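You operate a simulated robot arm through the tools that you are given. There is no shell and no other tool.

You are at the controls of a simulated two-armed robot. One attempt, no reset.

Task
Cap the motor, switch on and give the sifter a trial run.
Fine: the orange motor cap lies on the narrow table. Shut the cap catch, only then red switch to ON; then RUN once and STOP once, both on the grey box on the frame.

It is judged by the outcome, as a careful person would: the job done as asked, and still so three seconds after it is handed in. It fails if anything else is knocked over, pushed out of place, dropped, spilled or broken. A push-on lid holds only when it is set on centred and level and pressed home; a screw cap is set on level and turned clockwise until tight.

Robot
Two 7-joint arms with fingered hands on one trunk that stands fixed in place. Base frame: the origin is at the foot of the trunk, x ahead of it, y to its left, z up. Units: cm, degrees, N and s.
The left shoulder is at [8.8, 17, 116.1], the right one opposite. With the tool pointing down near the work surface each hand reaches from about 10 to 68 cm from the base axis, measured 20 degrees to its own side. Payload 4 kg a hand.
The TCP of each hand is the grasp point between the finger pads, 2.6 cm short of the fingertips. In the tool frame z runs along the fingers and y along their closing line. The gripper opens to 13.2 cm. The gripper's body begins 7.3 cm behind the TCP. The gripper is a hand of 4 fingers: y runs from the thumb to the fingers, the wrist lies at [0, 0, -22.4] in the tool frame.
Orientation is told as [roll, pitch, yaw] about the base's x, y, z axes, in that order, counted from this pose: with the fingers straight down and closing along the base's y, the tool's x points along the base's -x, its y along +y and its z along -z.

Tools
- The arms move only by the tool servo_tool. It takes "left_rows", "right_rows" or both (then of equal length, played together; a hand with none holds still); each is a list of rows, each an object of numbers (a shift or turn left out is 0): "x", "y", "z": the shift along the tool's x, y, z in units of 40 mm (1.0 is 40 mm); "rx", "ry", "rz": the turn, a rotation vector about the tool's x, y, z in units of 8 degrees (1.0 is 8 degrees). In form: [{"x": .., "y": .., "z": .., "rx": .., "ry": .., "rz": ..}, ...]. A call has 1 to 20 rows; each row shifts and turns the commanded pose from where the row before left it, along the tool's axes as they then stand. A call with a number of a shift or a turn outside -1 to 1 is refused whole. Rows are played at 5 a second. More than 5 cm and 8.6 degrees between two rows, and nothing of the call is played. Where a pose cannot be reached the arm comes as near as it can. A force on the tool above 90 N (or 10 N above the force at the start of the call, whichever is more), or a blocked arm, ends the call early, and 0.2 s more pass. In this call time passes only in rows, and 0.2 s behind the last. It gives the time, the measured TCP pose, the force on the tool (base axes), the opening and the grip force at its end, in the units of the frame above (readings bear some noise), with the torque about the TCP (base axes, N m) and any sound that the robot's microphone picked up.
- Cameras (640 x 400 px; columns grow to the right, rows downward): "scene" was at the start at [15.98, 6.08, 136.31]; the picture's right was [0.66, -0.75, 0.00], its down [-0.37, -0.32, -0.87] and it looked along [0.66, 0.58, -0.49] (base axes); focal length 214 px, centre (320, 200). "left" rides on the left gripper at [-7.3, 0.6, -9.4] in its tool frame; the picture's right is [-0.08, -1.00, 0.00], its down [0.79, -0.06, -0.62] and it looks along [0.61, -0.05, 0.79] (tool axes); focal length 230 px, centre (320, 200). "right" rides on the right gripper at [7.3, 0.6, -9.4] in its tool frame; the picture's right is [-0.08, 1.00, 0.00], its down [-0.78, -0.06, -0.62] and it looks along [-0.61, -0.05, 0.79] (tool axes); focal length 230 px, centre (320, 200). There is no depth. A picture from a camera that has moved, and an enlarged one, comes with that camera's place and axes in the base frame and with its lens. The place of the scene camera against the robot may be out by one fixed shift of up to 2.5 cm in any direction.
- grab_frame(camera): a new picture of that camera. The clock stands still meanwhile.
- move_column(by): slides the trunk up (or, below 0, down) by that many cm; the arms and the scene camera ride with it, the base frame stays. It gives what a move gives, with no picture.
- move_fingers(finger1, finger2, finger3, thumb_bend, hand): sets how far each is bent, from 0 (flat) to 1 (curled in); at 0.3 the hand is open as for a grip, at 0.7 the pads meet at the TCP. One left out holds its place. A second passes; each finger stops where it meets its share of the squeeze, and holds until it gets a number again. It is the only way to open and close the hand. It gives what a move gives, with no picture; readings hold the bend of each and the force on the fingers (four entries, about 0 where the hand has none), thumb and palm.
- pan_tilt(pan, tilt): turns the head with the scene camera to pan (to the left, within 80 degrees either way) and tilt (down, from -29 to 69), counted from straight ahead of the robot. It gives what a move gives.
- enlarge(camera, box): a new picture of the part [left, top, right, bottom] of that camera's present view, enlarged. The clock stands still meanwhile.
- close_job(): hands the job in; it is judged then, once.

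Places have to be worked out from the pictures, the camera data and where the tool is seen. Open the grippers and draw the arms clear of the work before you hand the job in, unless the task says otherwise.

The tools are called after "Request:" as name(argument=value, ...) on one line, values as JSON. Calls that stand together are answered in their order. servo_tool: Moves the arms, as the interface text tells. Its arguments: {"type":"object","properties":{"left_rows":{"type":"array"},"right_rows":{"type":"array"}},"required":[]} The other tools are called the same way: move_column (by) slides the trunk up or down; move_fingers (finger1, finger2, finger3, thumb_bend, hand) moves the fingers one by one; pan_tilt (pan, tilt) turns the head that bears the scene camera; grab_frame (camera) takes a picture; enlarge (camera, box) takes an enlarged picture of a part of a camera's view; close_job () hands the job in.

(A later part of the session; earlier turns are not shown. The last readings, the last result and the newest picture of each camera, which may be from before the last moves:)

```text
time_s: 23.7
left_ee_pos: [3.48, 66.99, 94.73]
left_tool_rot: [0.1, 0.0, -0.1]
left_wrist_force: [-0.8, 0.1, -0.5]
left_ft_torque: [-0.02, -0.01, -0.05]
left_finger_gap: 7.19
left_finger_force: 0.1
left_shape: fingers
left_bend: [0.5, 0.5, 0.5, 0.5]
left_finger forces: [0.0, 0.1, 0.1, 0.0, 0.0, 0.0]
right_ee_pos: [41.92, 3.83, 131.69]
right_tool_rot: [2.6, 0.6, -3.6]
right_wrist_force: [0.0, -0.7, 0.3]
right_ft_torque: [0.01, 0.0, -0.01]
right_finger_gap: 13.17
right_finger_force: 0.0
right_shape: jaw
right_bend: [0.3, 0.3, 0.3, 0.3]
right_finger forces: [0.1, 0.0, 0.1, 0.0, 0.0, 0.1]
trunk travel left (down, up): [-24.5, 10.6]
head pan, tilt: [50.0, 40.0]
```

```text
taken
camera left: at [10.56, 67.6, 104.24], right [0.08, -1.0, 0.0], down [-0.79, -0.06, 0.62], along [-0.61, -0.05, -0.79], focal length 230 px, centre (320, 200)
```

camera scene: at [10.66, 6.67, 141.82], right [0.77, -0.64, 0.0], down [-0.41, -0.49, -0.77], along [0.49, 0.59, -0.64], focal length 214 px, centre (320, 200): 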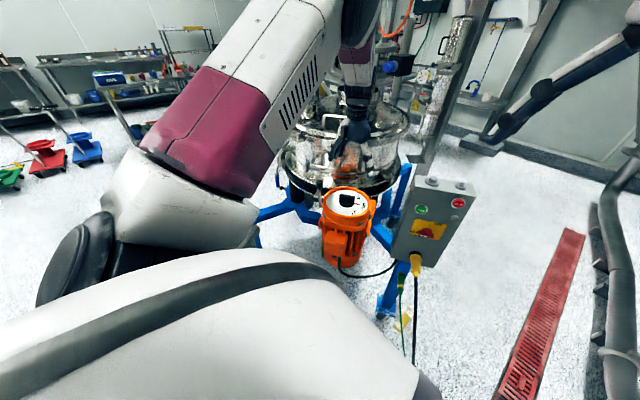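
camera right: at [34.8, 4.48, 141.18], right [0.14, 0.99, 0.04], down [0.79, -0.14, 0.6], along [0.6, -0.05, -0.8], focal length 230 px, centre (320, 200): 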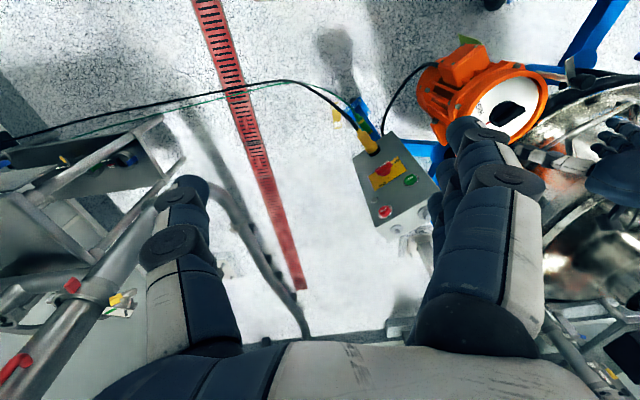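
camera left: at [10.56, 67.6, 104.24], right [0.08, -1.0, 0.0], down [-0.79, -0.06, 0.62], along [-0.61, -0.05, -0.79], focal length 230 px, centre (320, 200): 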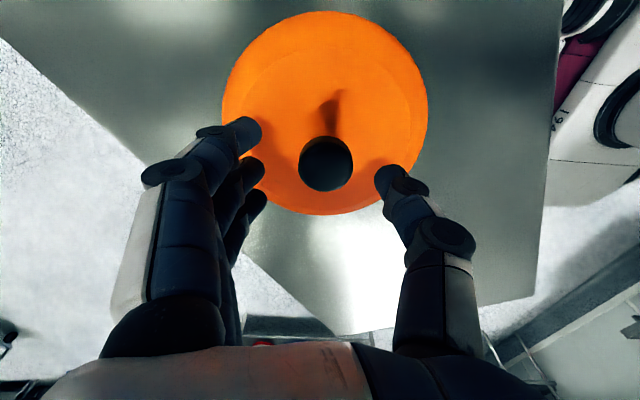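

Gap is 7.2 cm at bend 0.5; the knob is about 0.3 cm ahead in x and 0.2 cm to −y of the TCP. I correct that and lower to about z=92.3 in small rows, then look.

Request:
servo_tool(left_rows=[{"x": -0.08, "y": -0.06}, {"z": 0.2}, {"z": 0.2}, {"z": 0.2}])

Request:
grab_frame(camera="left")

Request:
enlarge(camera="left", box=[200, 80, 460, 260])

```text
time_s: 24.7
left_ee_pos: [3.68, 66.65, 92.42]
left_tool_rot: [-0.1, 0.1, -0.1]
left_wrist_force: [0.0, -0.4, -0.7]
left_ft_torque: [-0.03, -0.01, -0.02]
left_finger_gap: 7.14
left_finger_force: 0.0
left_shape: fingers
left_bend: [0.5, 0.5, 0.5, 0.5]
left_finger forces: [0.0, 0.1, 0.0, 0.1, 0.1, 0.0]
right_ee_pos: [41.85, 3.84, 131.71]
right_tool_rot: [2.6, 0.6, -3.6]
right_wrist_force: [0.2, -0.1, -0.3]
right_ft_torque: [0.01, 0.04, -0.03]
right_finger_gap: 13.17
right_finger_force: 0.1
right_shape: jaw
right_bend: [0.3, 0.3, 0.3, 0.3]
right_finger forces: [0.0, 0.1, 0.0, 0.0, 0.0, 0.0]
trunk travel left (down, up): [-24.5, 10.6]
head pan, tilt: [50.0, 40.0]
```

```text
taken
camera left: at [10.87, 67.32, 101.93], right [0.08, -1.0, 0.0], down [-0.79, -0.06, 0.62], along [-0.61, -0.05, -0.79], focal length 230 px, centre (320, 200)
```

left: 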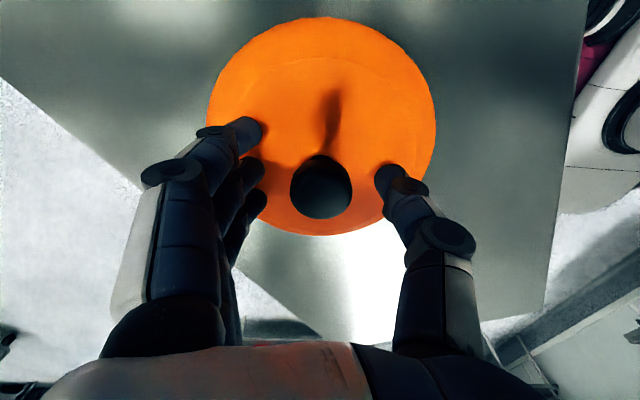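

```text
2.22 times, centred on (330, 170) of left
camera zoom: at [10.87, 67.32, 101.93], right [0.08, -1.0, 0.0], down [-0.79, -0.06, 0.62], along [-0.61, -0.05, -0.79], focal length 511 px, centre (298, 267)
```

zoom: 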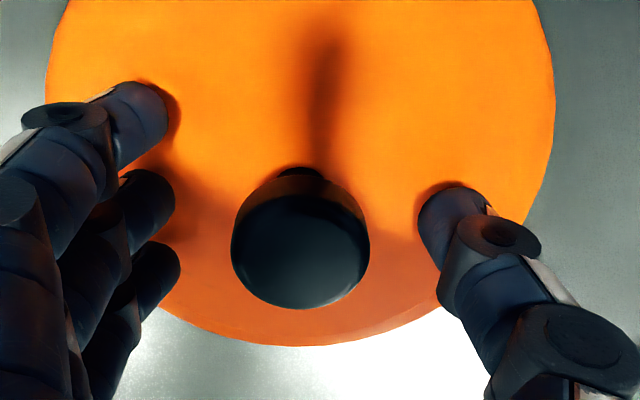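

Tips hover just above the cap top and the knob is centred. I lower 3 mm and close all fingers gently onto the knob.

Request:
servo_tool(left_rows=[{"x": -0.03, "z": 0.1}])

Request:
move_fingers(hand="left", finger1=0.7, finger2=0.7, finger3=0.7, thumb_bend=0.7)

Request:
enlarge(camera="left", box=[200, 80, 460, 260])

```text
time_s: 25.1
left_ee_pos: [3.77, 66.46, 92.1]
left_tool_rot: [0.2, 0.0, 0.0]
left_wrist_force: [-0.4, 1.1, 4.9]
left_ft_torque: [-0.21, -0.01, 0.0]
left_finger_gap: 7.12
left_finger_force: 2.8
left_shape: fingers
left_bend: [0.5, 0.5, 0.5, 0.5]
left_finger forces: [0.1, 0.0, 0.1, 0.0, 5.0, 0.0]
right_ee_pos: [41.82, 3.72, 131.73]
right_tool_rot: [2.6, 0.6, -3.5]
right_wrist_force: [0.5, 1.1, 1.2]
right_ft_torque: [0.06, 0.0, -0.01]
right_finger_gap: 13.19
right_finger_force: 0.1
right_shape: jaw
right_bend: [0.3, 0.3, 0.3, 0.3]
right_finger forces: [0.1, 0.1, 0.0, 0.1, 0.0, 0.1]
trunk travel left (down, up): [-24.5, 10.6]
head pan, tilt: [50.0, 40.0]
```

```text
time_s: 26.1
left_ee_pos: [3.96, 66.49, 91.98]
left_tool_rot: [0.1, 0.0, -0.1]
left_wrist_force: [-0.2, -0.6, 0.2]
left_ft_torque: [0.03, 0.03, 0.01]
left_finger_gap: 2.03
left_finger_force: 7.0
left_shape: fingers
left_bend: [0.7, 0.63, 0.69, 0.67]
left_finger forces: [0.1, 6.1, 0.8, 0.0, 7.4, 0.0]
right_ee_pos: [41.9, 3.89, 131.65]
right_tool_rot: [2.7, 0.5, -3.5]
right_wrist_force: [0.1, 0.7, -0.2]
right_ft_torque: [0.0, 0.01, 0.0]
right_finger_gap: 13.2
right_finger_force: 0.1
right_shape: jaw
right_bend: [0.3, 0.3, 0.3, 0.3]
right_finger forces: [0.0, 0.0, 0.0, 0.0, 0.0, 0.1]
trunk travel left (down, up): [-24.5, 10.6]
head pan, tilt: [50.0, 40.0]
```

```text
2.22 times, centred on (330, 170) of left
camera zoom: at [11.03, 67.19, 101.53], right [0.08, -1.0, 0.0], down [-0.79, -0.06, 0.62], along [-0.61, -0.05, -0.79], focal length 511 px, centre (298, 267)
```

zoom: 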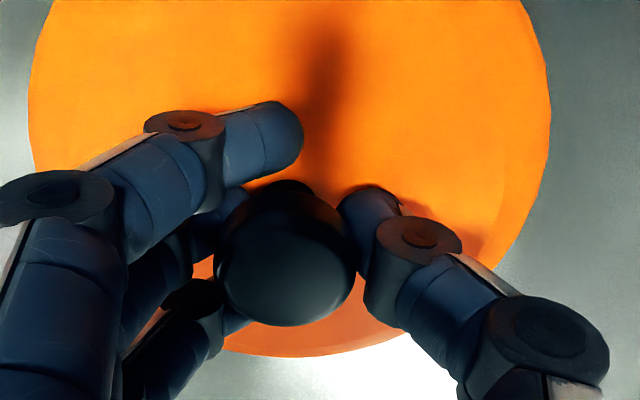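

The fingers closed under the knob head (gap 2.0, finger 2 ≈6 N vs thumb ≈7 N). I tighten finger 2, finger 3 and thumb, then lift slightly to check the hold.

Request:
move_fingers(hand="left", finger2=0.9, finger3=0.9, thumb_bend=0.9)

Request:
servo_tool(left_rows=[{"z": -0.15}, {"z": -0.15}, {"z": -0.2}, {"z": -0.3}])

Request:
grab_frame(camera="left")

```text
time_s: 27.1
left_ee_pos: [3.81, 66.45, 92.04]
left_tool_rot: [0.0, 0.0, -0.1]
left_wrist_force: [0.9, 0.1, 0.8]
left_ft_torque: [0.26, -0.12, -0.04]
left_finger_gap: 1.38
left_finger_force: 41.0
left_shape: fingers
left_bend: [0.71, 0.73, 0.76, 0.75]
left_finger forces: [11.9, 15.4, 11.5, 0.0, 43.7, 0.0]
right_ee_pos: [41.95, 3.77, 131.79]
right_tool_rot: [2.6, 0.6, -3.4]
right_wrist_force: [-0.8, -0.6, 0.5]
right_ft_torque: [0.01, 0.01, 0.03]
right_finger_gap: 13.18
right_finger_force: 0.0
right_shape: jaw
right_bend: [0.3, 0.3, 0.3, 0.3]
right_finger forces: [0.1, 0.0, 0.0, 0.0, 0.1, 0.0]
trunk travel left (down, up): [-24.5, 10.6]
head pan, tilt: [50.0, 40.0]
```

```text
time_s: 28.1
left_ee_pos: [3.82, 66.36, 95.18]
left_tool_rot: [0.0, 0.1, 0.0]
left_wrist_force: [-0.2, -0.3, -3.2]
left_ft_torque: [0.0, -0.01, 0.05]
left_finger_gap: 1.17
left_finger_force: 37.5
left_shape: fingers
left_bend: [0.71, 0.73, 0.77, 0.78]
left_finger forces: [9.2, 15.4, 15.0, 0.0, 34.8, 0.0]
right_ee_pos: [41.82, 3.81, 131.74]
right_tool_rot: [2.6, 0.6, -3.5]
right_wrist_force: [0.2, 0.0, -1.1]
right_ft_torque: [0.02, -0.02, -0.02]
right_finger_gap: 13.18
right_finger_force: 0.1
right_shape: jaw
right_bend: [0.3, 0.3, 0.3, 0.3]
right_finger forces: [0.0, 0.0, 0.1, 0.1, 0.1, 0.1]
trunk travel left (down, up): [-24.5, 10.6]
head pan, tilt: [50.0, 40.0]
```

```text
taken
camera left: at [11.09, 67.07, 104.69], right [0.08, -1.0, 0.0], down [-0.79, -0.06, 0.62], along [-0.61, -0.05, -0.79], focal length 230 px, centre (320, 200)
```

left: 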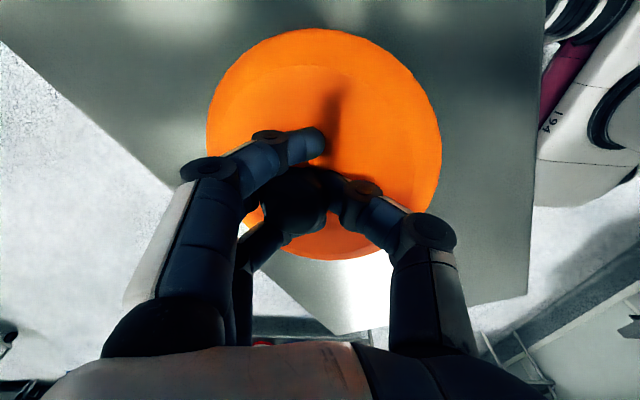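

About 3 N now hangs on the wrist, so the cap is lifted. I check its levelness and position in the hand.

Request:
enlarge(camera="left", box=[180, 10, 460, 290])

Request:
pan_tilt(pan=80, tilt=30)

Request:
grab_frame(camera="scene")

```text
1.43 times, centred on (320, 150) of left
camera zoom: at [11.09, 67.07, 104.69], right [0.08, -1.0, 0.0], down [-0.79, -0.06, 0.62], along [-0.61, -0.05, -0.79], focal length 329 px, centre (320, 271)
```

zoom: 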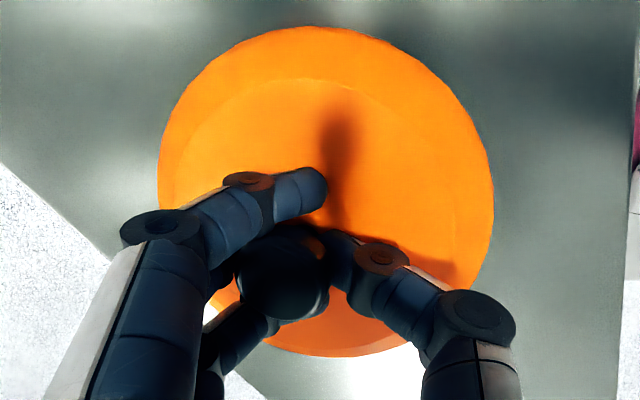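

```text
time_s: 29.0
left_ee_pos: [3.82, 66.3, 95.15]
left_tool_rot: [0.0, 0.0, 0.0]
left_wrist_force: [-0.1, -0.5, -3.4]
left_ft_torque: [0.0, -0.02, 0.0]
left_finger_gap: 1.18
left_finger_force: 37.1
left_shape: fingers
left_bend: [0.71, 0.73, 0.77, 0.78]
left_finger forces: [9.4, 15.5, 15.1, 0.1, 34.8, 0.0]
right_ee_pos: [41.86, 3.87, 131.74]
right_tool_rot: [2.7, 0.6, -3.6]
right_wrist_force: [0.8, 0.6, -0.4]
right_ft_torque: [0.02, -0.01, 0.02]
right_finger_gap: 13.21
right_finger_force: 0.1
right_shape: jaw
right_bend: [0.3, 0.3, 0.3, 0.3]
right_finger forces: [0.0, 0.0, 0.1, 0.0, 0.2, 0.0]
trunk travel left (down, up): [-24.5, 10.6]
head pan, tilt: [80.0, 30.0]
```

```text
taken
camera scene: at [6.65, 9.04, 143.37], right [0.98, -0.17, 0.0], down [-0.09, -0.49, -0.87], along [0.15, 0.85, -0.5], focal length 214 px, centre (320, 200)
```

scene: 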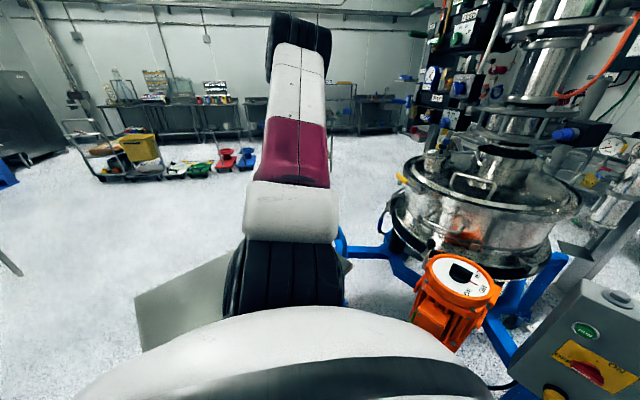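

The picture shows the strong squeeze tipped the cap: the knob leans toward +y relative to the cap's outline. I set it back down on the table and regrip lightly so it hangs level.

Request:
servo_tool(left_rows=[{"z": 0.2}, {"z": 0.2}, {"z": 0.15}, {"z": 0.1}])

Request:
grab_frame(camera="left")

```text
time_s: 30.0
left_ee_pos: [3.87, 66.47, 92.71]
left_tool_rot: [0.2, 0.1, -0.1]
left_wrist_force: [-0.6, -2.4, 8.6]
left_ft_torque: [0.42, -0.15, 0.0]
left_finger_gap: 1.17
left_finger_force: 44.0
left_shape: fingers
left_bend: [0.72, 0.73, 0.77, 0.78]
left_finger forces: [13.0, 19.6, 13.4, 0.0, 41.4, 0.0]
right_ee_pos: [41.82, 3.69, 131.66]
right_tool_rot: [2.7, 0.6, -3.5]
right_wrist_force: [-0.4, 0.3, -0.1]
right_ft_torque: [0.01, -0.01, -0.01]
right_finger_gap: 13.19
right_finger_force: 0.1
right_shape: jaw
right_bend: [0.3, 0.3, 0.3, 0.3]
right_finger forces: [0.0, 0.1, 0.0, 0.0, 0.0, 0.2]
trunk travel left (down, up): [-24.5, 10.6]
head pan, tilt: [80.0, 30.0]
```

```text
taken
camera left: at [11.07, 67.18, 102.24], right [0.08, -1.0, 0.0], down [-0.79, -0.06, 0.62], along [-0.61, -0.05, -0.79], focal length 230 px, centre (320, 200)
```

left: 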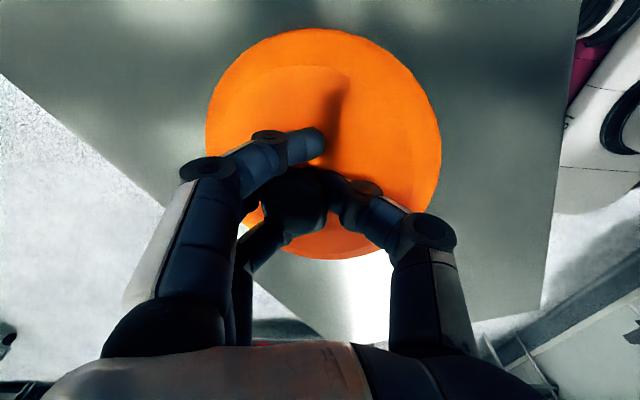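

Contact came at z≈92.7 (8.6 N), confirming a slight tilt. I open the fingers to let the cap settle flat and look again.

Request:
move_fingers(hand="left", finger1=0.5, finger2=0.5, finger3=0.5, thumb_bend=0.5)

Request:
enlarge(camera="left", box=[180, 10, 460, 290])

```text
time_s: 31.0
left_ee_pos: [3.82, 66.5, 92.53]
left_tool_rot: [-0.1, -0.1, 0.1]
left_wrist_force: [0.1, 0.2, -0.1]
left_ft_torque: [-0.01, 0.0, -0.01]
left_finger_gap: 6.99
left_finger_force: 0.0
left_shape: fingers
left_bend: [0.5, 0.5, 0.5, 0.5]
left_finger forces: [0.1, 0.0, 0.1, 0.1, 0.0, 0.0]
right_ee_pos: [41.85, 3.9, 131.75]
right_tool_rot: [2.6, 0.6, -3.6]
right_wrist_force: [-1.1, 0.7, 0.4]
right_ft_torque: [0.02, 0.03, 0.03]
right_finger_gap: 13.19
right_finger_force: 0.0
right_shape: jaw
right_bend: [0.3, 0.3, 0.3, 0.3]
right_finger forces: [0.1, 0.1, 0.0, 0.0, 0.1, 0.1]
trunk travel left (down, up): [-24.5, 10.6]
head pan, tilt: [80.0, 30.0]
```

```text
1.43 times, centred on (320, 150) of left
camera zoom: at [11.06, 67.21, 102.12], right [0.08, -1.0, 0.0], down [-0.79, -0.06, 0.62], along [-0.61, -0.05, -0.79], focal length 329 px, centre (320, 271)
```

zoom: 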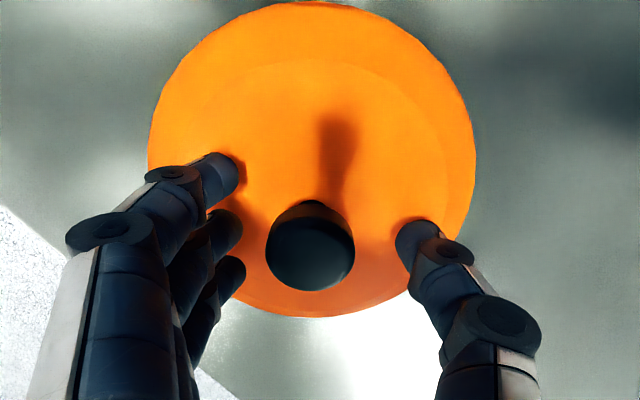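

The cap is flat again, now about (4.2, 67.0). I recentre the hand, then close only lightly (target 0.68) so the tips hook beneath the knob head.

Request:
servo_tool(left_rows=[{"x": -0.08, "y": 0.1, "z": 0.05}])

Request:
move_fingers(hand="left", finger1=0.66, finger2=0.66, finger3=0.66, thumb_bend=0.66)

Request:
enlarge(camera="left", box=[180, 10, 460, 290])

```text
time_s: 31.4
left_ee_pos: [4.15, 66.98, 92.31]
left_tool_rot: [0.1, 0.0, 0.0]
left_wrist_force: [0.9, 0.3, -0.4]
left_ft_torque: [0.01, -0.01, 0.07]
left_finger_gap: 6.98
left_finger_force: 0.1
left_shape: fingers
left_bend: [0.5, 0.5, 0.5, 0.5]
left_finger forces: [0.0, 0.1, 0.0, 0.0, 0.1, 0.0]
right_ee_pos: [41.88, 3.81, 131.79]
right_tool_rot: [2.6, 0.6, -3.5]
right_wrist_force: [-0.3, 0.4, -0.1]
right_ft_torque: [0.02, 0.01, -0.05]
right_finger_gap: 13.22
right_finger_force: 0.1
right_shape: jaw
right_bend: [0.3, 0.3, 0.3, 0.3]
right_finger forces: [0.1, 0.0, 0.0, 0.1, 0.1, 0.0]
trunk travel left (down, up): [-24.5, 10.6]
head pan, tilt: [80.0, 30.0]
```

```text
time_s: 32.4
left_ee_pos: [4.26, 66.92, 92.36]
left_tool_rot: [0.0, 0.0, -0.1]
left_wrist_force: [0.2, 0.6, -0.5]
left_ft_torque: [0.0, -0.02, -0.03]
left_finger_gap: 2.83
left_finger_force: 4.4
left_shape: fingers
left_bend: [0.66, 0.62, 0.66, 0.64]
left_finger forces: [0.0, 3.8, 0.1, 0.0, 4.5, 0.1]
right_ee_pos: [41.99, 4.01, 131.71]
right_tool_rot: [2.6, 0.6, -3.4]
right_wrist_force: [0.1, -0.1, -0.5]
right_ft_torque: [-0.01, 0.01, 0.02]
right_finger_gap: 13.19
right_finger_force: 0.1
right_shape: jaw
right_bend: [0.3, 0.3, 0.3, 0.3]
right_finger forces: [0.0, 0.0, 0.0, 0.0, 0.0, 0.0]
trunk travel left (down, up): [-24.5, 10.6]
head pan, tilt: [80.0, 30.0]
```

```text
1.43 times, centred on (320, 150) of left
camera zoom: at [11.4, 67.7, 101.93], right [0.08, -1.0, 0.0], down [-0.79, -0.06, 0.62], along [-0.61, -0.05, -0.79], focal length 329 px, centre (320, 271)
```

zoom: 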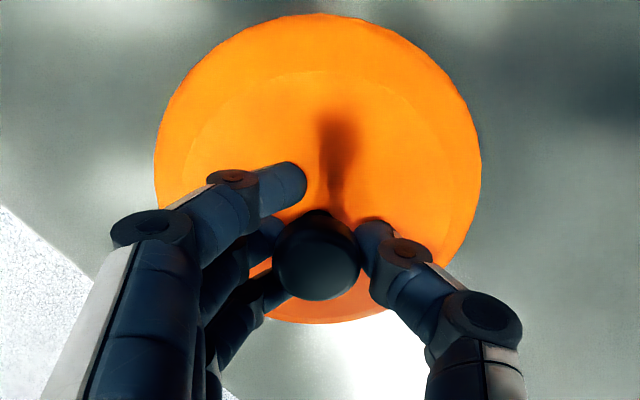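

Finger 2 and thumb now bear evenly on the knob head (≈4 N each) with the cap flat. I firm up those two slightly and lift 1.5 cm.

Request:
move_fingers(hand="left", finger2=0.71, thumb_bend=0.72)

Request:
servo_tool(left_rows=[{"z": -0.1}, {"z": -0.1}, {"z": -0.2}])

Request:
enlarge(camera="left", box=[180, 10, 460, 290])

```text
time_s: 33.4
left_ee_pos: [4.19, 67.02, 92.42]
left_tool_rot: [-0.1, 0.0, 0.1]
left_wrist_force: [-0.7, 0.6, 0.4]
left_ft_torque: [0.02, 0.0, 0.0]
left_finger_gap: 2.54
left_finger_force: 9.0
left_shape: fingers
left_bend: [0.66, 0.63, 0.66, 0.67]
left_finger forces: [0.0, 7.9, 0.1, 0.0, 9.4, 0.0]
right_ee_pos: [41.8, 3.78, 131.73]
right_tool_rot: [2.6, 0.6, -3.5]
right_wrist_force: [0.6, 0.5, 0.4]
right_ft_torque: [-0.02, -0.01, -0.01]
right_finger_gap: 13.17
right_finger_force: 0.1
right_shape: jaw
right_bend: [0.3, 0.3, 0.3, 0.3]
right_finger forces: [0.1, 0.1, 0.0, 0.1, 0.0, 0.0]
trunk travel left (down, up): [-24.5, 10.6]
head pan, tilt: [80.0, 30.0]
```

```text
time_s: 34.2
left_ee_pos: [4.16, 67.04, 93.94]
left_tool_rot: [0.0, 0.0, 0.0]
left_wrist_force: [-0.7, 0.0, -2.8]
left_ft_torque: [0.01, 0.03, 0.04]
left_finger_gap: 2.5
left_finger_force: 8.7
left_shape: fingers
left_bend: [0.66, 0.63, 0.66, 0.67]
left_finger forces: [0.1, 8.5, 0.0, 0.0, 9.3, 0.0]
right_ee_pos: [41.77, 3.73, 131.73]
right_tool_rot: [2.6, 0.6, -3.5]
right_wrist_force: [0.6, 0.1, -1.0]
right_ft_torque: [0.01, 0.03, -0.02]
right_finger_gap: 13.18
right_finger_force: 0.0
right_shape: jaw
right_bend: [0.3, 0.3, 0.3, 0.3]
right_finger forces: [0.0, 0.0, 0.1, 0.0, 0.0, 0.0]
trunk travel left (down, up): [-24.5, 10.6]
head pan, tilt: [80.0, 30.0]
```

```text
1.43 times, centred on (320, 150) of left
camera zoom: at [11.4, 67.66, 103.51], right [0.08, -1.0, 0.0], down [-0.79, -0.06, 0.62], along [-0.61, -0.05, -0.79], focal length 329 px, centre (320, 271)
```

zoom: 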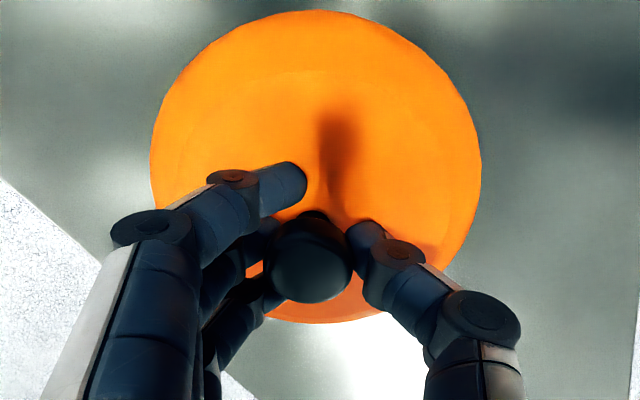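

The cap now hangs level within a degree or two (2.8 N, balanced grip). I lift it to z≈112 at moderate speed and carry it toward the motor, stopping a little short.

Request:
servo_tool(left_rows=[{"z": -0.25}, {"z": -0.4}, {"z": -0.5}, {"z": -0.6}, {"z": -0.6}, {"z": -0.6}, {"z": -0.6}, {"z": -0.5}, {"z": -0.3}, {"z": -0.15}])

Request:
servo_tool(left_rows=[{"x": -0.2, "y": -0.08}, {"x": -0.4, "y": -0.16}, {"x": -0.6, "y": -0.24}, {"x": -0.7, "y": -0.28}, {"x": -0.7, "y": -0.28}, {"x": -0.7, "y": -0.28}, {"x": -0.7, "y": -0.28}, {"x": -0.7, "y": -0.28}, {"x": -0.7, "y": -0.28}, {"x": -0.7, "y": -0.28}, {"x": -0.7, "y": -0.28}, {"x": -0.7, "y": -0.28}, {"x": -0.7, "y": -0.28}, {"x": -0.7, "y": -0.28}, {"x": -0.7, "y": -0.28}, {"x": -0.6, "y": -0.24}, {"x": -0.5, "y": -0.2}, {"x": -0.35, "y": -0.14}, {"x": -0.2, "y": -0.08}, {"x": -0.1, "y": -0.04}])

Request:
pan_tilt(pan=45, tilt=35)

Request:
grab_frame(camera="left")

Request:
grab_frame(camera="scene")

Request:
grab_frame(camera="right")

```text
time_s: 36.4
left_ee_pos: [4.11, 66.91, 112.01]
left_tool_rot: [0.0, 0.0, -0.1]
left_wrist_force: [0.1, 0.0, -3.0]
left_ft_torque: [-0.01, 0.0, 0.03]
left_finger_gap: 2.52
left_finger_force: 8.4
left_shape: fingers
left_bend: [0.66, 0.63, 0.66, 0.67]
left_finger forces: [0.0, 8.3, 0.0, 0.0, 8.8, 0.1]
right_ee_pos: [41.87, 3.83, 131.79]
right_tool_rot: [2.6, 0.6, -3.4]
right_wrist_force: [-0.3, -0.6, 0.3]
right_ft_torque: [0.01, 0.0, 0.01]
right_finger_gap: 13.19
right_finger_force: 0.1
right_shape: jaw
right_bend: [0.3, 0.3, 0.3, 0.3]
right_finger forces: [0.0, 0.1, 0.1, 0.1, 0.0, 0.0]
trunk travel left (down, up): [-24.5, 10.6]
head pan, tilt: [80.0, 30.0]
```

```text
time_s: 40.6
left_ee_pos: [49.62, 48.88, 112.06]
left_tool_rot: [-0.1, 0.0, 0.1]
left_wrist_force: [-0.6, 0.1, -2.7]
left_ft_torque: [-0.01, 0.03, 0.01]
left_finger_gap: 2.48
left_finger_force: 8.2
left_shape: fingers
left_bend: [0.66, 0.63, 0.66, 0.68]
left_finger forces: [0.0, 8.0, 0.0, 0.1, 8.6, 0.1]
right_ee_pos: [41.85, 3.73, 131.71]
right_tool_rot: [2.6, 0.6, -3.5]
right_wrist_force: [-0.3, 0.6, 0.6]
right_ft_torque: [-0.03, 0.02, 0.03]
right_finger_gap: 13.18
right_finger_force: 0.0
right_shape: jaw
right_bend: [0.3, 0.3, 0.3, 0.3]
right_finger forces: [0.0, 0.0, 0.1, 0.0, 0.1, 0.0]
trunk travel left (down, up): [-24.5, 10.6]
head pan, tilt: [80.0, 30.0]
```

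```text
time_s: 41.6
left_ee_pos: [49.65, 48.83, 112.01]
left_tool_rot: [0.0, 0.0, 0.0]
left_wrist_force: [-0.2, 0.6, -3.2]
left_ft_torque: [0.0, -0.02, 0.01]
left_finger_gap: 2.46
left_finger_force: 8.2
left_shape: fingers
left_bend: [0.66, 0.63, 0.66, 0.68]
left_finger forces: [0.1, 7.9, 0.0, 0.0, 8.6, 0.0]
right_ee_pos: [41.97, 3.83, 131.78]
right_tool_rot: [2.7, 0.5, -3.5]
right_wrist_force: [0.1, -0.6, -0.4]
right_ft_torque: [0.0, 0.04, 0.01]
right_finger_gap: 13.19
right_finger_force: 0.0
right_shape: jaw
right_bend: [0.3, 0.3, 0.3, 0.3]
right_finger forces: [0.0, 0.0, 0.0, 0.0, 0.0, 0.0]
trunk travel left (down, up): [-24.5, 10.6]
head pan, tilt: [45.0, 35.0]
```

```text
taken
camera left: at [56.86, 49.52, 121.51], right [0.08, -1.0, 0.0], down [-0.79, -0.06, 0.62], along [-0.61, -0.05, -0.79], focal length 230 px, centre (320, 200)
```

left: 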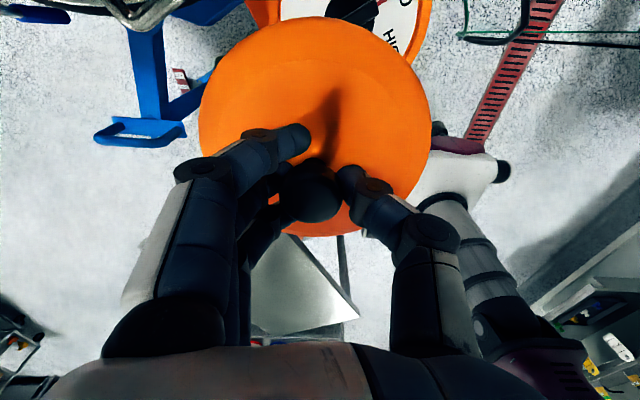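

```text
taken
camera scene: at [11.31, 6.36, 142.6], right [0.71, -0.71, 0.0], down [-0.41, -0.41, -0.82], along [0.58, 0.58, -0.57], focal length 214 px, centre (320, 200)
```

scene: 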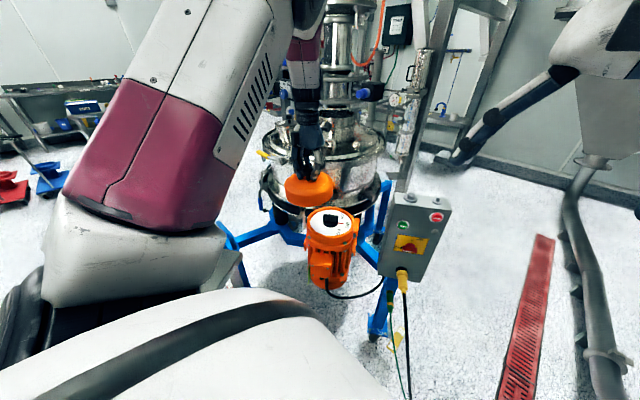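

```text
taken
camera right: at [34.69, 4.45, 141.22], right [0.14, 0.99, 0.04], down [0.78, -0.14, 0.6], along [0.6, -0.05, -0.8], focal length 230 px, centre (320, 200)
```

right: 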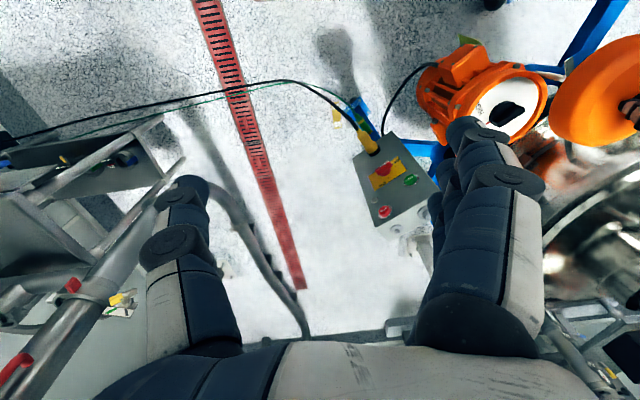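

The cap is carried near the motor. I enlarge the scene and left views to check the tilt of the cap and its underside/size against the rim.

Request:
enlarge(camera="scene", box=[270, 150, 370, 250])

Request:
enlarge(camera="left", box=[180, 0, 460, 280])

Request:
enlarge(camera="right", box=[440, 20, 640, 180])

```text
4.00 times, centred on (320, 200) of scene
camera zoom: at [11.31, 6.36, 142.6], right [0.71, -0.71, 0.0], down [-0.41, -0.41, -0.82], along [0.58, 0.58, -0.57], focal length 858 px, centre (320, 200)
```

zoom: 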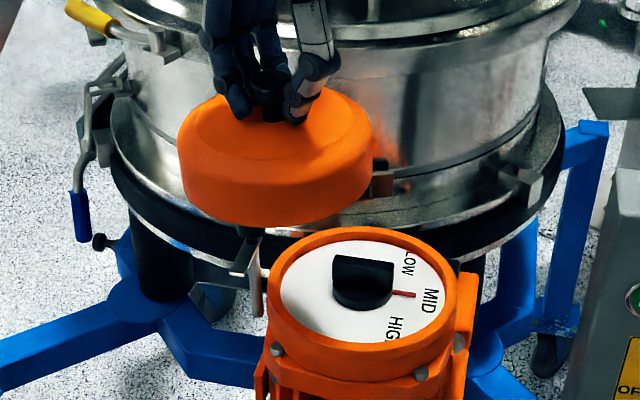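

```text
1.43 times, centred on (320, 140) of left
camera zoom: at [56.86, 49.52, 121.51], right [0.08, -1.0, 0.0], down [-0.79, -0.06, 0.62], along [-0.61, -0.05, -0.79], focal length 329 px, centre (320, 286)
```

zoom: 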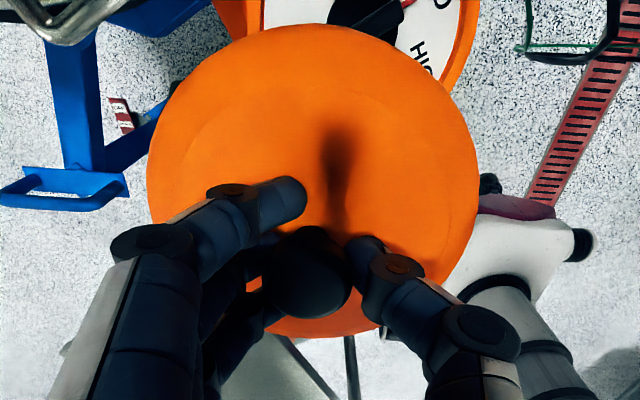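

```text
2.50 times, centred on (540, 100) of right
camera zoom: at [34.69, 4.45, 141.22], right [0.14, 0.99, 0.04], down [0.78, -0.14, 0.6], along [0.6, -0.05, -0.8], focal length 575 px, centre (-230, 450)
```

zoom: 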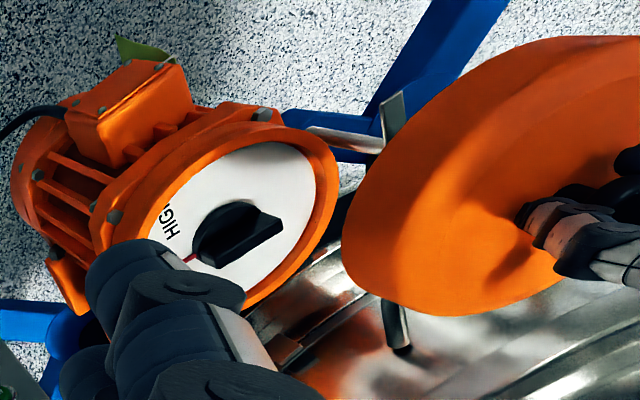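

The cap (≈15.5 cm) matches the recess inside the rim (≈15.5). It seems tilted a few degrees with the left side low; I enlarge further to measure the tilt.

Request:
enlarge(camera="scene", box=[290, 165, 350, 215])

```text
8.00 times, centred on (320, 190) of scene
camera zoom: at [11.31, 6.36, 142.6], right [0.71, -0.71, 0.0], down [-0.41, -0.41, -0.82], along [0.58, 0.58, -0.57], focal length 1716 px, centre (320, 280)
```

zoom: 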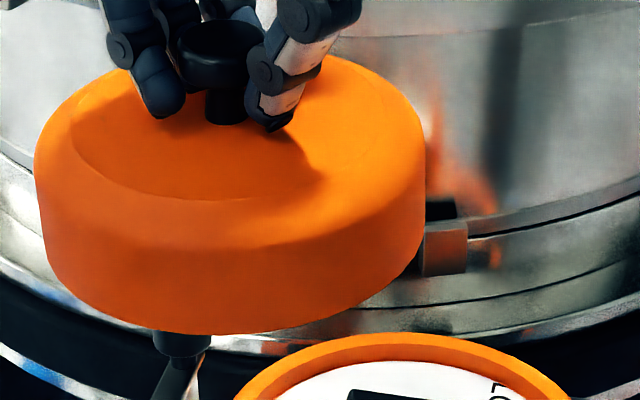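

The cap leans about 4–5° toward (−x,+y). I tilt the hand to compensate, then move it above the motor centre with the cap's bottom at about z≈98 (clear of the catch knob) and compare outlines.

Request:
servo_tool(left_rows=[{"rx": -0.2, "ry": 0.2}, {"rx": -0.2, "ry": 0.2}, {"x": -0.2, "y": -0.1, "z": 0.1}, {"x": -0.4, "y": -0.15, "z": 0.2}, {"x": -0.4, "y": -0.15, "z": 0.2}, {"x": -0.4, "y": -0.15, "z": 0.25}, {"x": -0.3, "y": -0.12, "z": 0.2}, {"x": -0.2, "y": -0.07, "z": 0.2}])

Request:
enlarge(camera="scene", box=[290, 165, 370, 245])

Request:
enlarge(camera="right", box=[420, 20, 620, 180])

Request:
grab_frame(camera="left")

```text
time_s: 43.4
left_ee_pos: [56.92, 46.16, 106.75]
left_tool_rot: [3.2, 3.2, 0.1]
left_wrist_force: [0.6, -0.4, -4.0]
left_ft_torque: [0.02, 0.0, -0.03]
left_finger_gap: 2.48
left_finger_force: 8.5
left_shape: fingers
left_bend: [0.66, 0.63, 0.66, 0.68]
left_finger forces: [0.0, 7.9, 0.0, 0.1, 8.6, 0.0]
right_ee_pos: [41.9, 3.84, 131.67]
right_tool_rot: [2.6, 0.6, -3.5]
right_wrist_force: [0.3, 0.1, 0.5]
right_ft_torque: [0.01, -0.01, 0.01]
right_finger_gap: 13.21
right_finger_force: 0.1
right_shape: jaw
right_bend: [0.3, 0.3, 0.3, 0.3]
right_finger forces: [0.0, 0.0, 0.1, 0.0, 0.0, 0.0]
trunk travel left (down, up): [-24.5, 10.6]
head pan, tilt: [45.0, 35.0]
```

```text
5.00 times, centred on (330, 205) of scene
camera zoom: at [11.36, 6.36, 142.59], right [0.71, -0.71, 0.0], down [-0.41, -0.41, -0.82], along [0.58, 0.58, -0.57], focal length 1072 px, centre (270, 175)
```

zoom: 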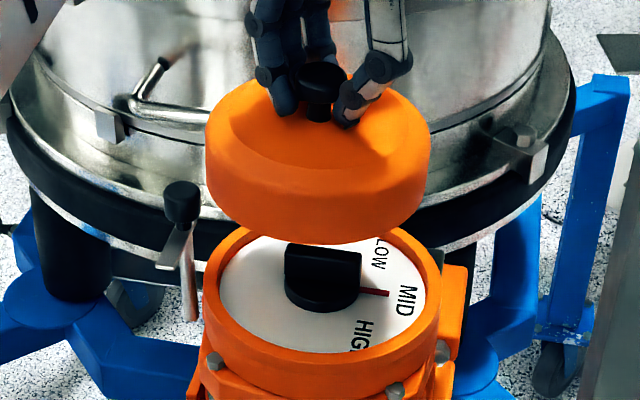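

```text
2.50 times, centred on (520, 100) of right
camera zoom: at [34.73, 4.47, 141.21], right [0.14, 0.99, 0.04], down [0.78, -0.14, 0.6], along [0.6, -0.05, -0.8], focal length 575 px, centre (-180, 450)
```

zoom: 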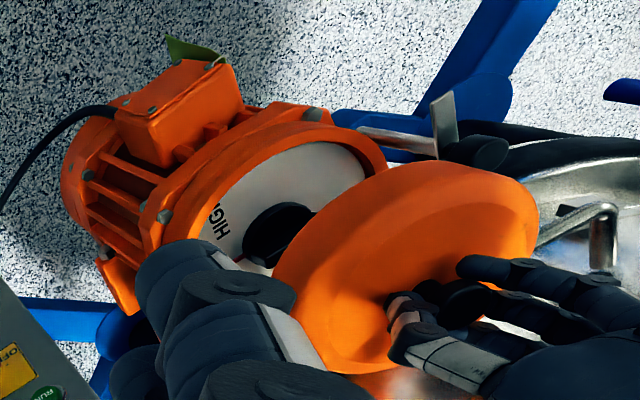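

```text
taken
camera left: at [64.66, 46.29, 115.84], right [0.08, -1.0, -0.06], down [-0.75, -0.1, 0.66], along [-0.66, -0.01, -0.75], focal length 230 px, centre (320, 200)
```

left: 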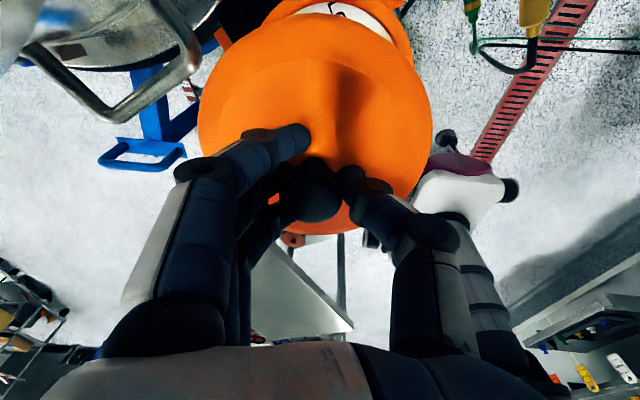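

The cap is now level in the scene view. Left and right cameras put its centre at about (56.5, 46.9), so it needs roughly +0.6 in x and −0.55 in y; I apply that and lower 3.5 cm.

Request:
servo_tool(left_rows=[{"x": -0.15, "y": -0.14}, {"z": 0.3}, {"z": 0.3}, {"z": 0.27}])

Request:
enlarge(camera="scene", box=[290, 165, 370, 245])

Request:
enlarge(camera="right", box=[420, 20, 620, 180])

Request:
enlarge(camera="left", box=[180, 0, 460, 280])

```text
time_s: 44.4
left_ee_pos: [57.36, 45.74, 103.1]
left_tool_rot: [3.3, 3.1, 0.2]
left_wrist_force: [-0.2, -0.4, -2.3]
left_ft_torque: [0.01, -0.01, 0.02]
left_finger_gap: 2.5
left_finger_force: 8.3
left_shape: fingers
left_bend: [0.66, 0.63, 0.66, 0.68]
left_finger forces: [0.0, 7.9, 0.1, 0.0, 8.6, 0.0]
right_ee_pos: [41.92, 3.85, 131.71]
right_tool_rot: [2.6, 0.6, -3.4]
right_wrist_force: [0.1, -0.4, -0.3]
right_ft_torque: [-0.02, -0.01, 0.0]
right_finger_gap: 13.21
right_finger_force: 0.0
right_shape: jaw
right_bend: [0.3, 0.3, 0.3, 0.3]
right_finger forces: [0.0, 0.1, 0.0, 0.1, 0.0, 0.1]
trunk travel left (down, up): [-24.5, 10.6]
head pan, tilt: [45.0, 35.0]
```

```text
5.00 times, centred on (330, 205) of scene
camera zoom: at [11.34, 6.37, 142.59], right [0.71, -0.71, 0.0], down [-0.41, -0.41, -0.82], along [0.58, 0.58, -0.57], focal length 1072 px, centre (270, 175)
```

zoom: 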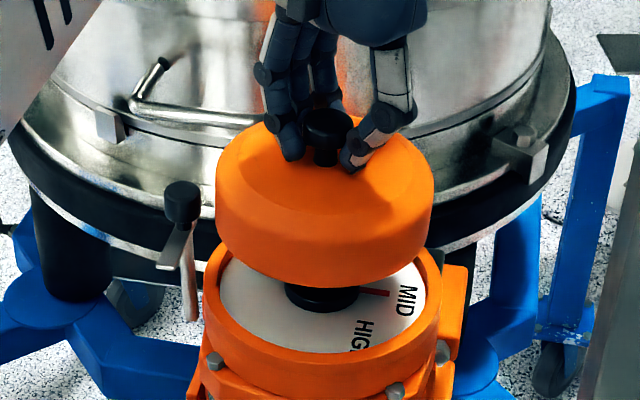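

```text
2.50 times, centred on (520, 100) of right
camera zoom: at [34.71, 4.47, 141.21], right [0.14, 0.99, 0.04], down [0.78, -0.14, 0.6], along [0.6, -0.05, -0.8], focal length 575 px, centre (-180, 450)
```

zoom: 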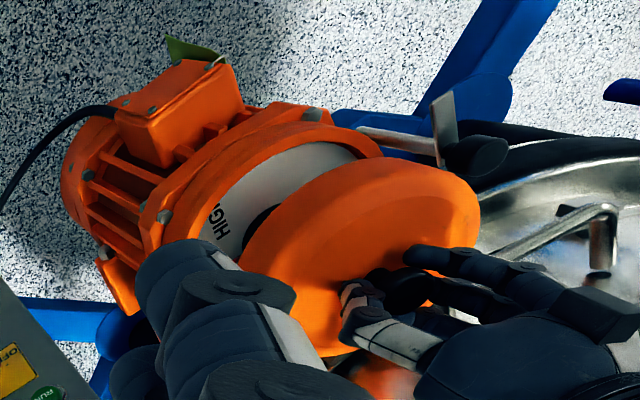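

```text
1.43 times, centred on (320, 140) of left
camera zoom: at [65.03, 45.9, 112.3], right [0.08, -1.0, -0.06], down [-0.75, -0.1, 0.66], along [-0.66, 0.0, -0.75], focal length 329 px, centre (320, 286)
```

zoom: 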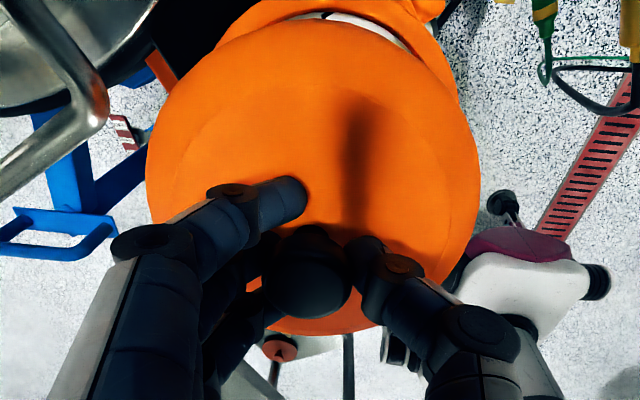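

Scene and left views now agree to within ~3 mm of centre. I nudge +0.15 in x and lower a further ~2.8 cm, staying above the rim, and check again.

Request:
servo_tool(left_rows=[{"x": -0.04, "y": -0.01, "z": 0.25}, {"z": 0.25}, {"z": 0.2}])

Request:
enlarge(camera="scene", box=[300, 180, 360, 240])

Request:
enlarge(camera="right", box=[420, 20, 620, 180])

Request:
enlarge(camera="left", box=[180, 0, 460, 280])

```text
time_s: 45.2
left_ee_pos: [57.29, 45.89, 100.55]
left_tool_rot: [3.2, 3.1, 0.2]
left_wrist_force: [0.3, 0.5, -2.3]
left_ft_torque: [-0.04, -0.01, 0.04]
left_finger_gap: 2.46
left_finger_force: 8.4
left_shape: fingers
left_bend: [0.66, 0.63, 0.66, 0.68]
left_finger forces: [0.0, 8.0, 0.0, 0.0, 8.6, 0.0]
right_ee_pos: [41.95, 3.87, 131.78]
right_tool_rot: [2.7, 0.6, -3.5]
right_wrist_force: [-0.5, 0.5, -0.4]
right_ft_torque: [0.03, 0.0, 0.01]
right_finger_gap: 13.19
right_finger_force: 0.0
right_shape: jaw
right_bend: [0.3, 0.3, 0.3, 0.3]
right_finger forces: [0.0, 0.0, 0.0, 0.1, 0.0, 0.0]
trunk travel left (down, up): [-24.5, 10.6]
head pan, tilt: [45.0, 35.0]
```

```text
6.67 times, centred on (330, 210) of scene
camera zoom: at [11.34, 6.36, 142.59], right [0.71, -0.71, 0.0], down [-0.41, -0.41, -0.82], along [0.58, 0.58, -0.57], focal length 1430 px, centre (253, 133)
```

zoom: 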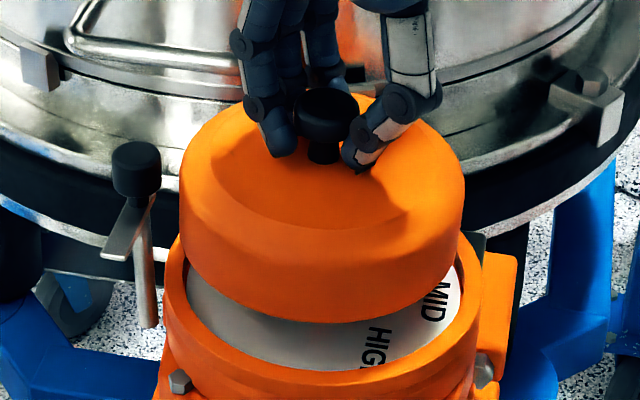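

```text
2.50 times, centred on (520, 100) of right
camera zoom: at [34.71, 4.47, 141.21], right [0.14, 0.99, 0.04], down [0.78, -0.14, 0.6], along [0.6, -0.05, -0.8], focal length 575 px, centre (-180, 450)
```

zoom: 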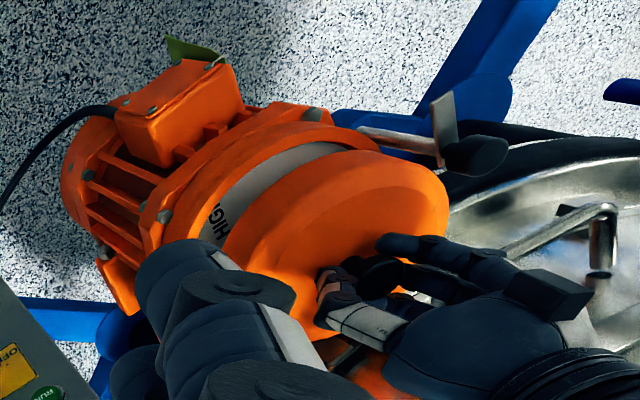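

```text
1.43 times, centred on (320, 140) of left
camera zoom: at [65.07, 46.1, 109.56], right [0.08, -1.0, -0.06], down [-0.75, -0.1, 0.66], along [-0.66, 0.0, -0.75], focal length 329 px, centre (320, 286)
```

zoom: 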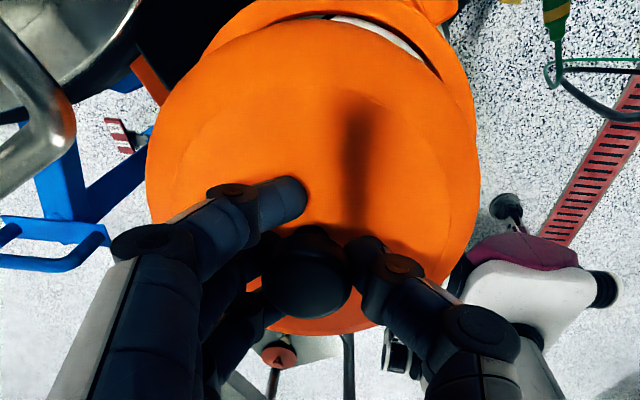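

The outlines show the cap just fits inside the rim; all three views suggest a shift of about −0.3 in y. I apply it and lower in small steps, reading the force.

Request:
servo_tool(left_rows=[{"y": -0.075}, {"z": 0.1}, {"z": 0.1}])

Request:
enlarge(camera="scene", box=[300, 180, 360, 240])

```text
time_s: 46.0
left_ee_pos: [57.32, 45.66, 99.65]
left_tool_rot: [3.2, 3.2, 0.1]
left_wrist_force: [0.0, -0.3, -3.4]
left_ft_torque: [0.0, 0.0, 0.02]
left_finger_gap: 2.47
left_finger_force: 7.6
left_shape: fingers
left_bend: [0.66, 0.63, 0.66, 0.68]
left_finger forces: [0.0, 8.1, 0.0, 0.0, 8.6, 0.1]
right_ee_pos: [41.97, 3.89, 131.72]
right_tool_rot: [2.6, 0.6, -3.5]
right_wrist_force: [0.7, -0.6, 0.1]
right_ft_torque: [0.01, -0.01, -0.01]
right_finger_gap: 13.2
right_finger_force: 0.1
right_shape: jaw
right_bend: [0.3, 0.3, 0.3, 0.3]
right_finger forces: [0.0, 0.0, 0.0, 0.0, 0.0, 0.0]
trunk travel left (down, up): [-24.5, 10.6]
head pan, tilt: [45.0, 35.0]
```

```text
6.67 times, centred on (330, 210) of scene
camera zoom: at [11.33, 6.34, 142.59], right [0.71, -0.71, 0.0], down [-0.41, -0.41, -0.82], along [0.58, 0.58, -0.57], focal length 1430 px, centre (253, 133)
```

zoom: 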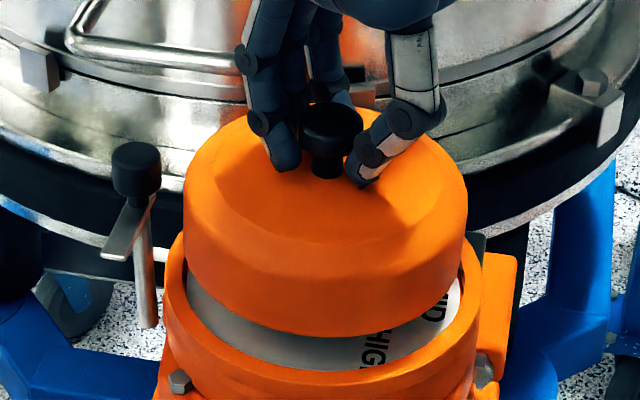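

Laterally centred in the scene view and still free (−3.4 N is just the cap's weight). I lower further in small steps.

Request:
servo_tool(left_rows=[{"z": 0.1}, {"z": 0.1}])

Request:
enlarge(camera="scene", box=[300, 180, 360, 240])

Request:
enlarge(camera="right", box=[460, 40, 600, 160])

```text
time_s: 46.6
left_ee_pos: [57.22, 45.66, 98.86]
left_tool_rot: [3.2, 3.2, 0.1]
left_wrist_force: [-0.7, -0.8, -3.4]
left_ft_torque: [-0.02, -0.02, -0.03]
left_finger_gap: 2.49
left_finger_force: 8.0
left_shape: fingers
left_bend: [0.66, 0.63, 0.66, 0.68]
left_finger forces: [0.0, 8.1, 0.0, 0.1, 8.6, 0.1]
right_ee_pos: [41.71, 3.87, 131.63]
right_tool_rot: [2.6, 0.6, -3.5]
right_wrist_force: [0.3, -0.3, -0.2]
right_ft_torque: [0.02, 0.01, -0.01]
right_finger_gap: 13.18
right_finger_force: 0.1
right_shape: jaw
right_bend: [0.3, 0.3, 0.3, 0.3]
right_finger forces: [0.0, 0.0, 0.0, 0.0, 0.0, 0.0]
trunk travel left (down, up): [-24.5, 10.6]
head pan, tilt: [45.0, 35.0]
```

```text
6.67 times, centred on (330, 210) of scene
camera zoom: at [11.32, 6.35, 142.59], right [0.71, -0.71, 0.0], down [-0.41, -0.41, -0.82], along [0.58, 0.58, -0.57], focal length 1430 px, centre (253, 133)
```

zoom: 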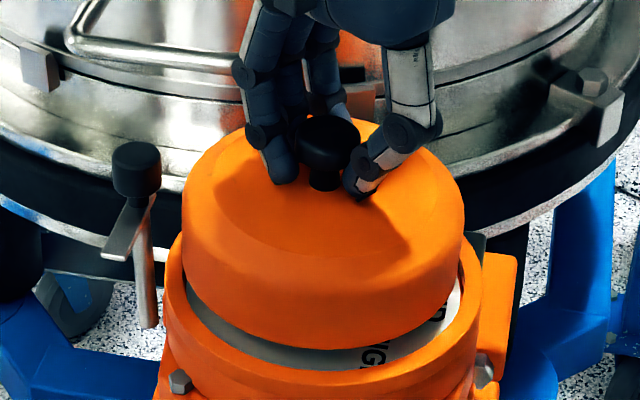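

```text
3.33 times, centred on (530, 100) of right
camera zoom: at [34.69, 4.45, 141.22], right [0.14, 0.99, 0.04], down [0.78, -0.14, 0.6], along [0.6, -0.05, -0.8], focal length 767 px, centre (-380, 533)
```

zoom: 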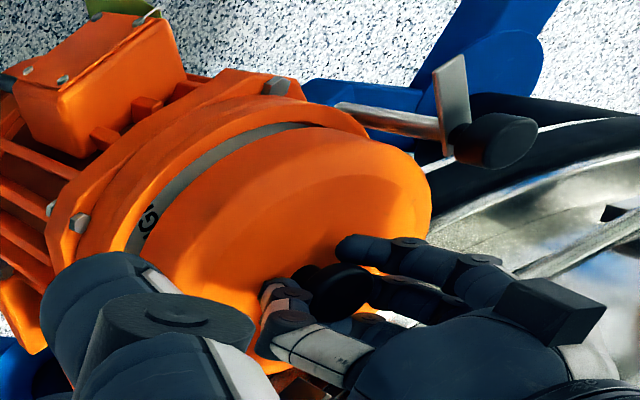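

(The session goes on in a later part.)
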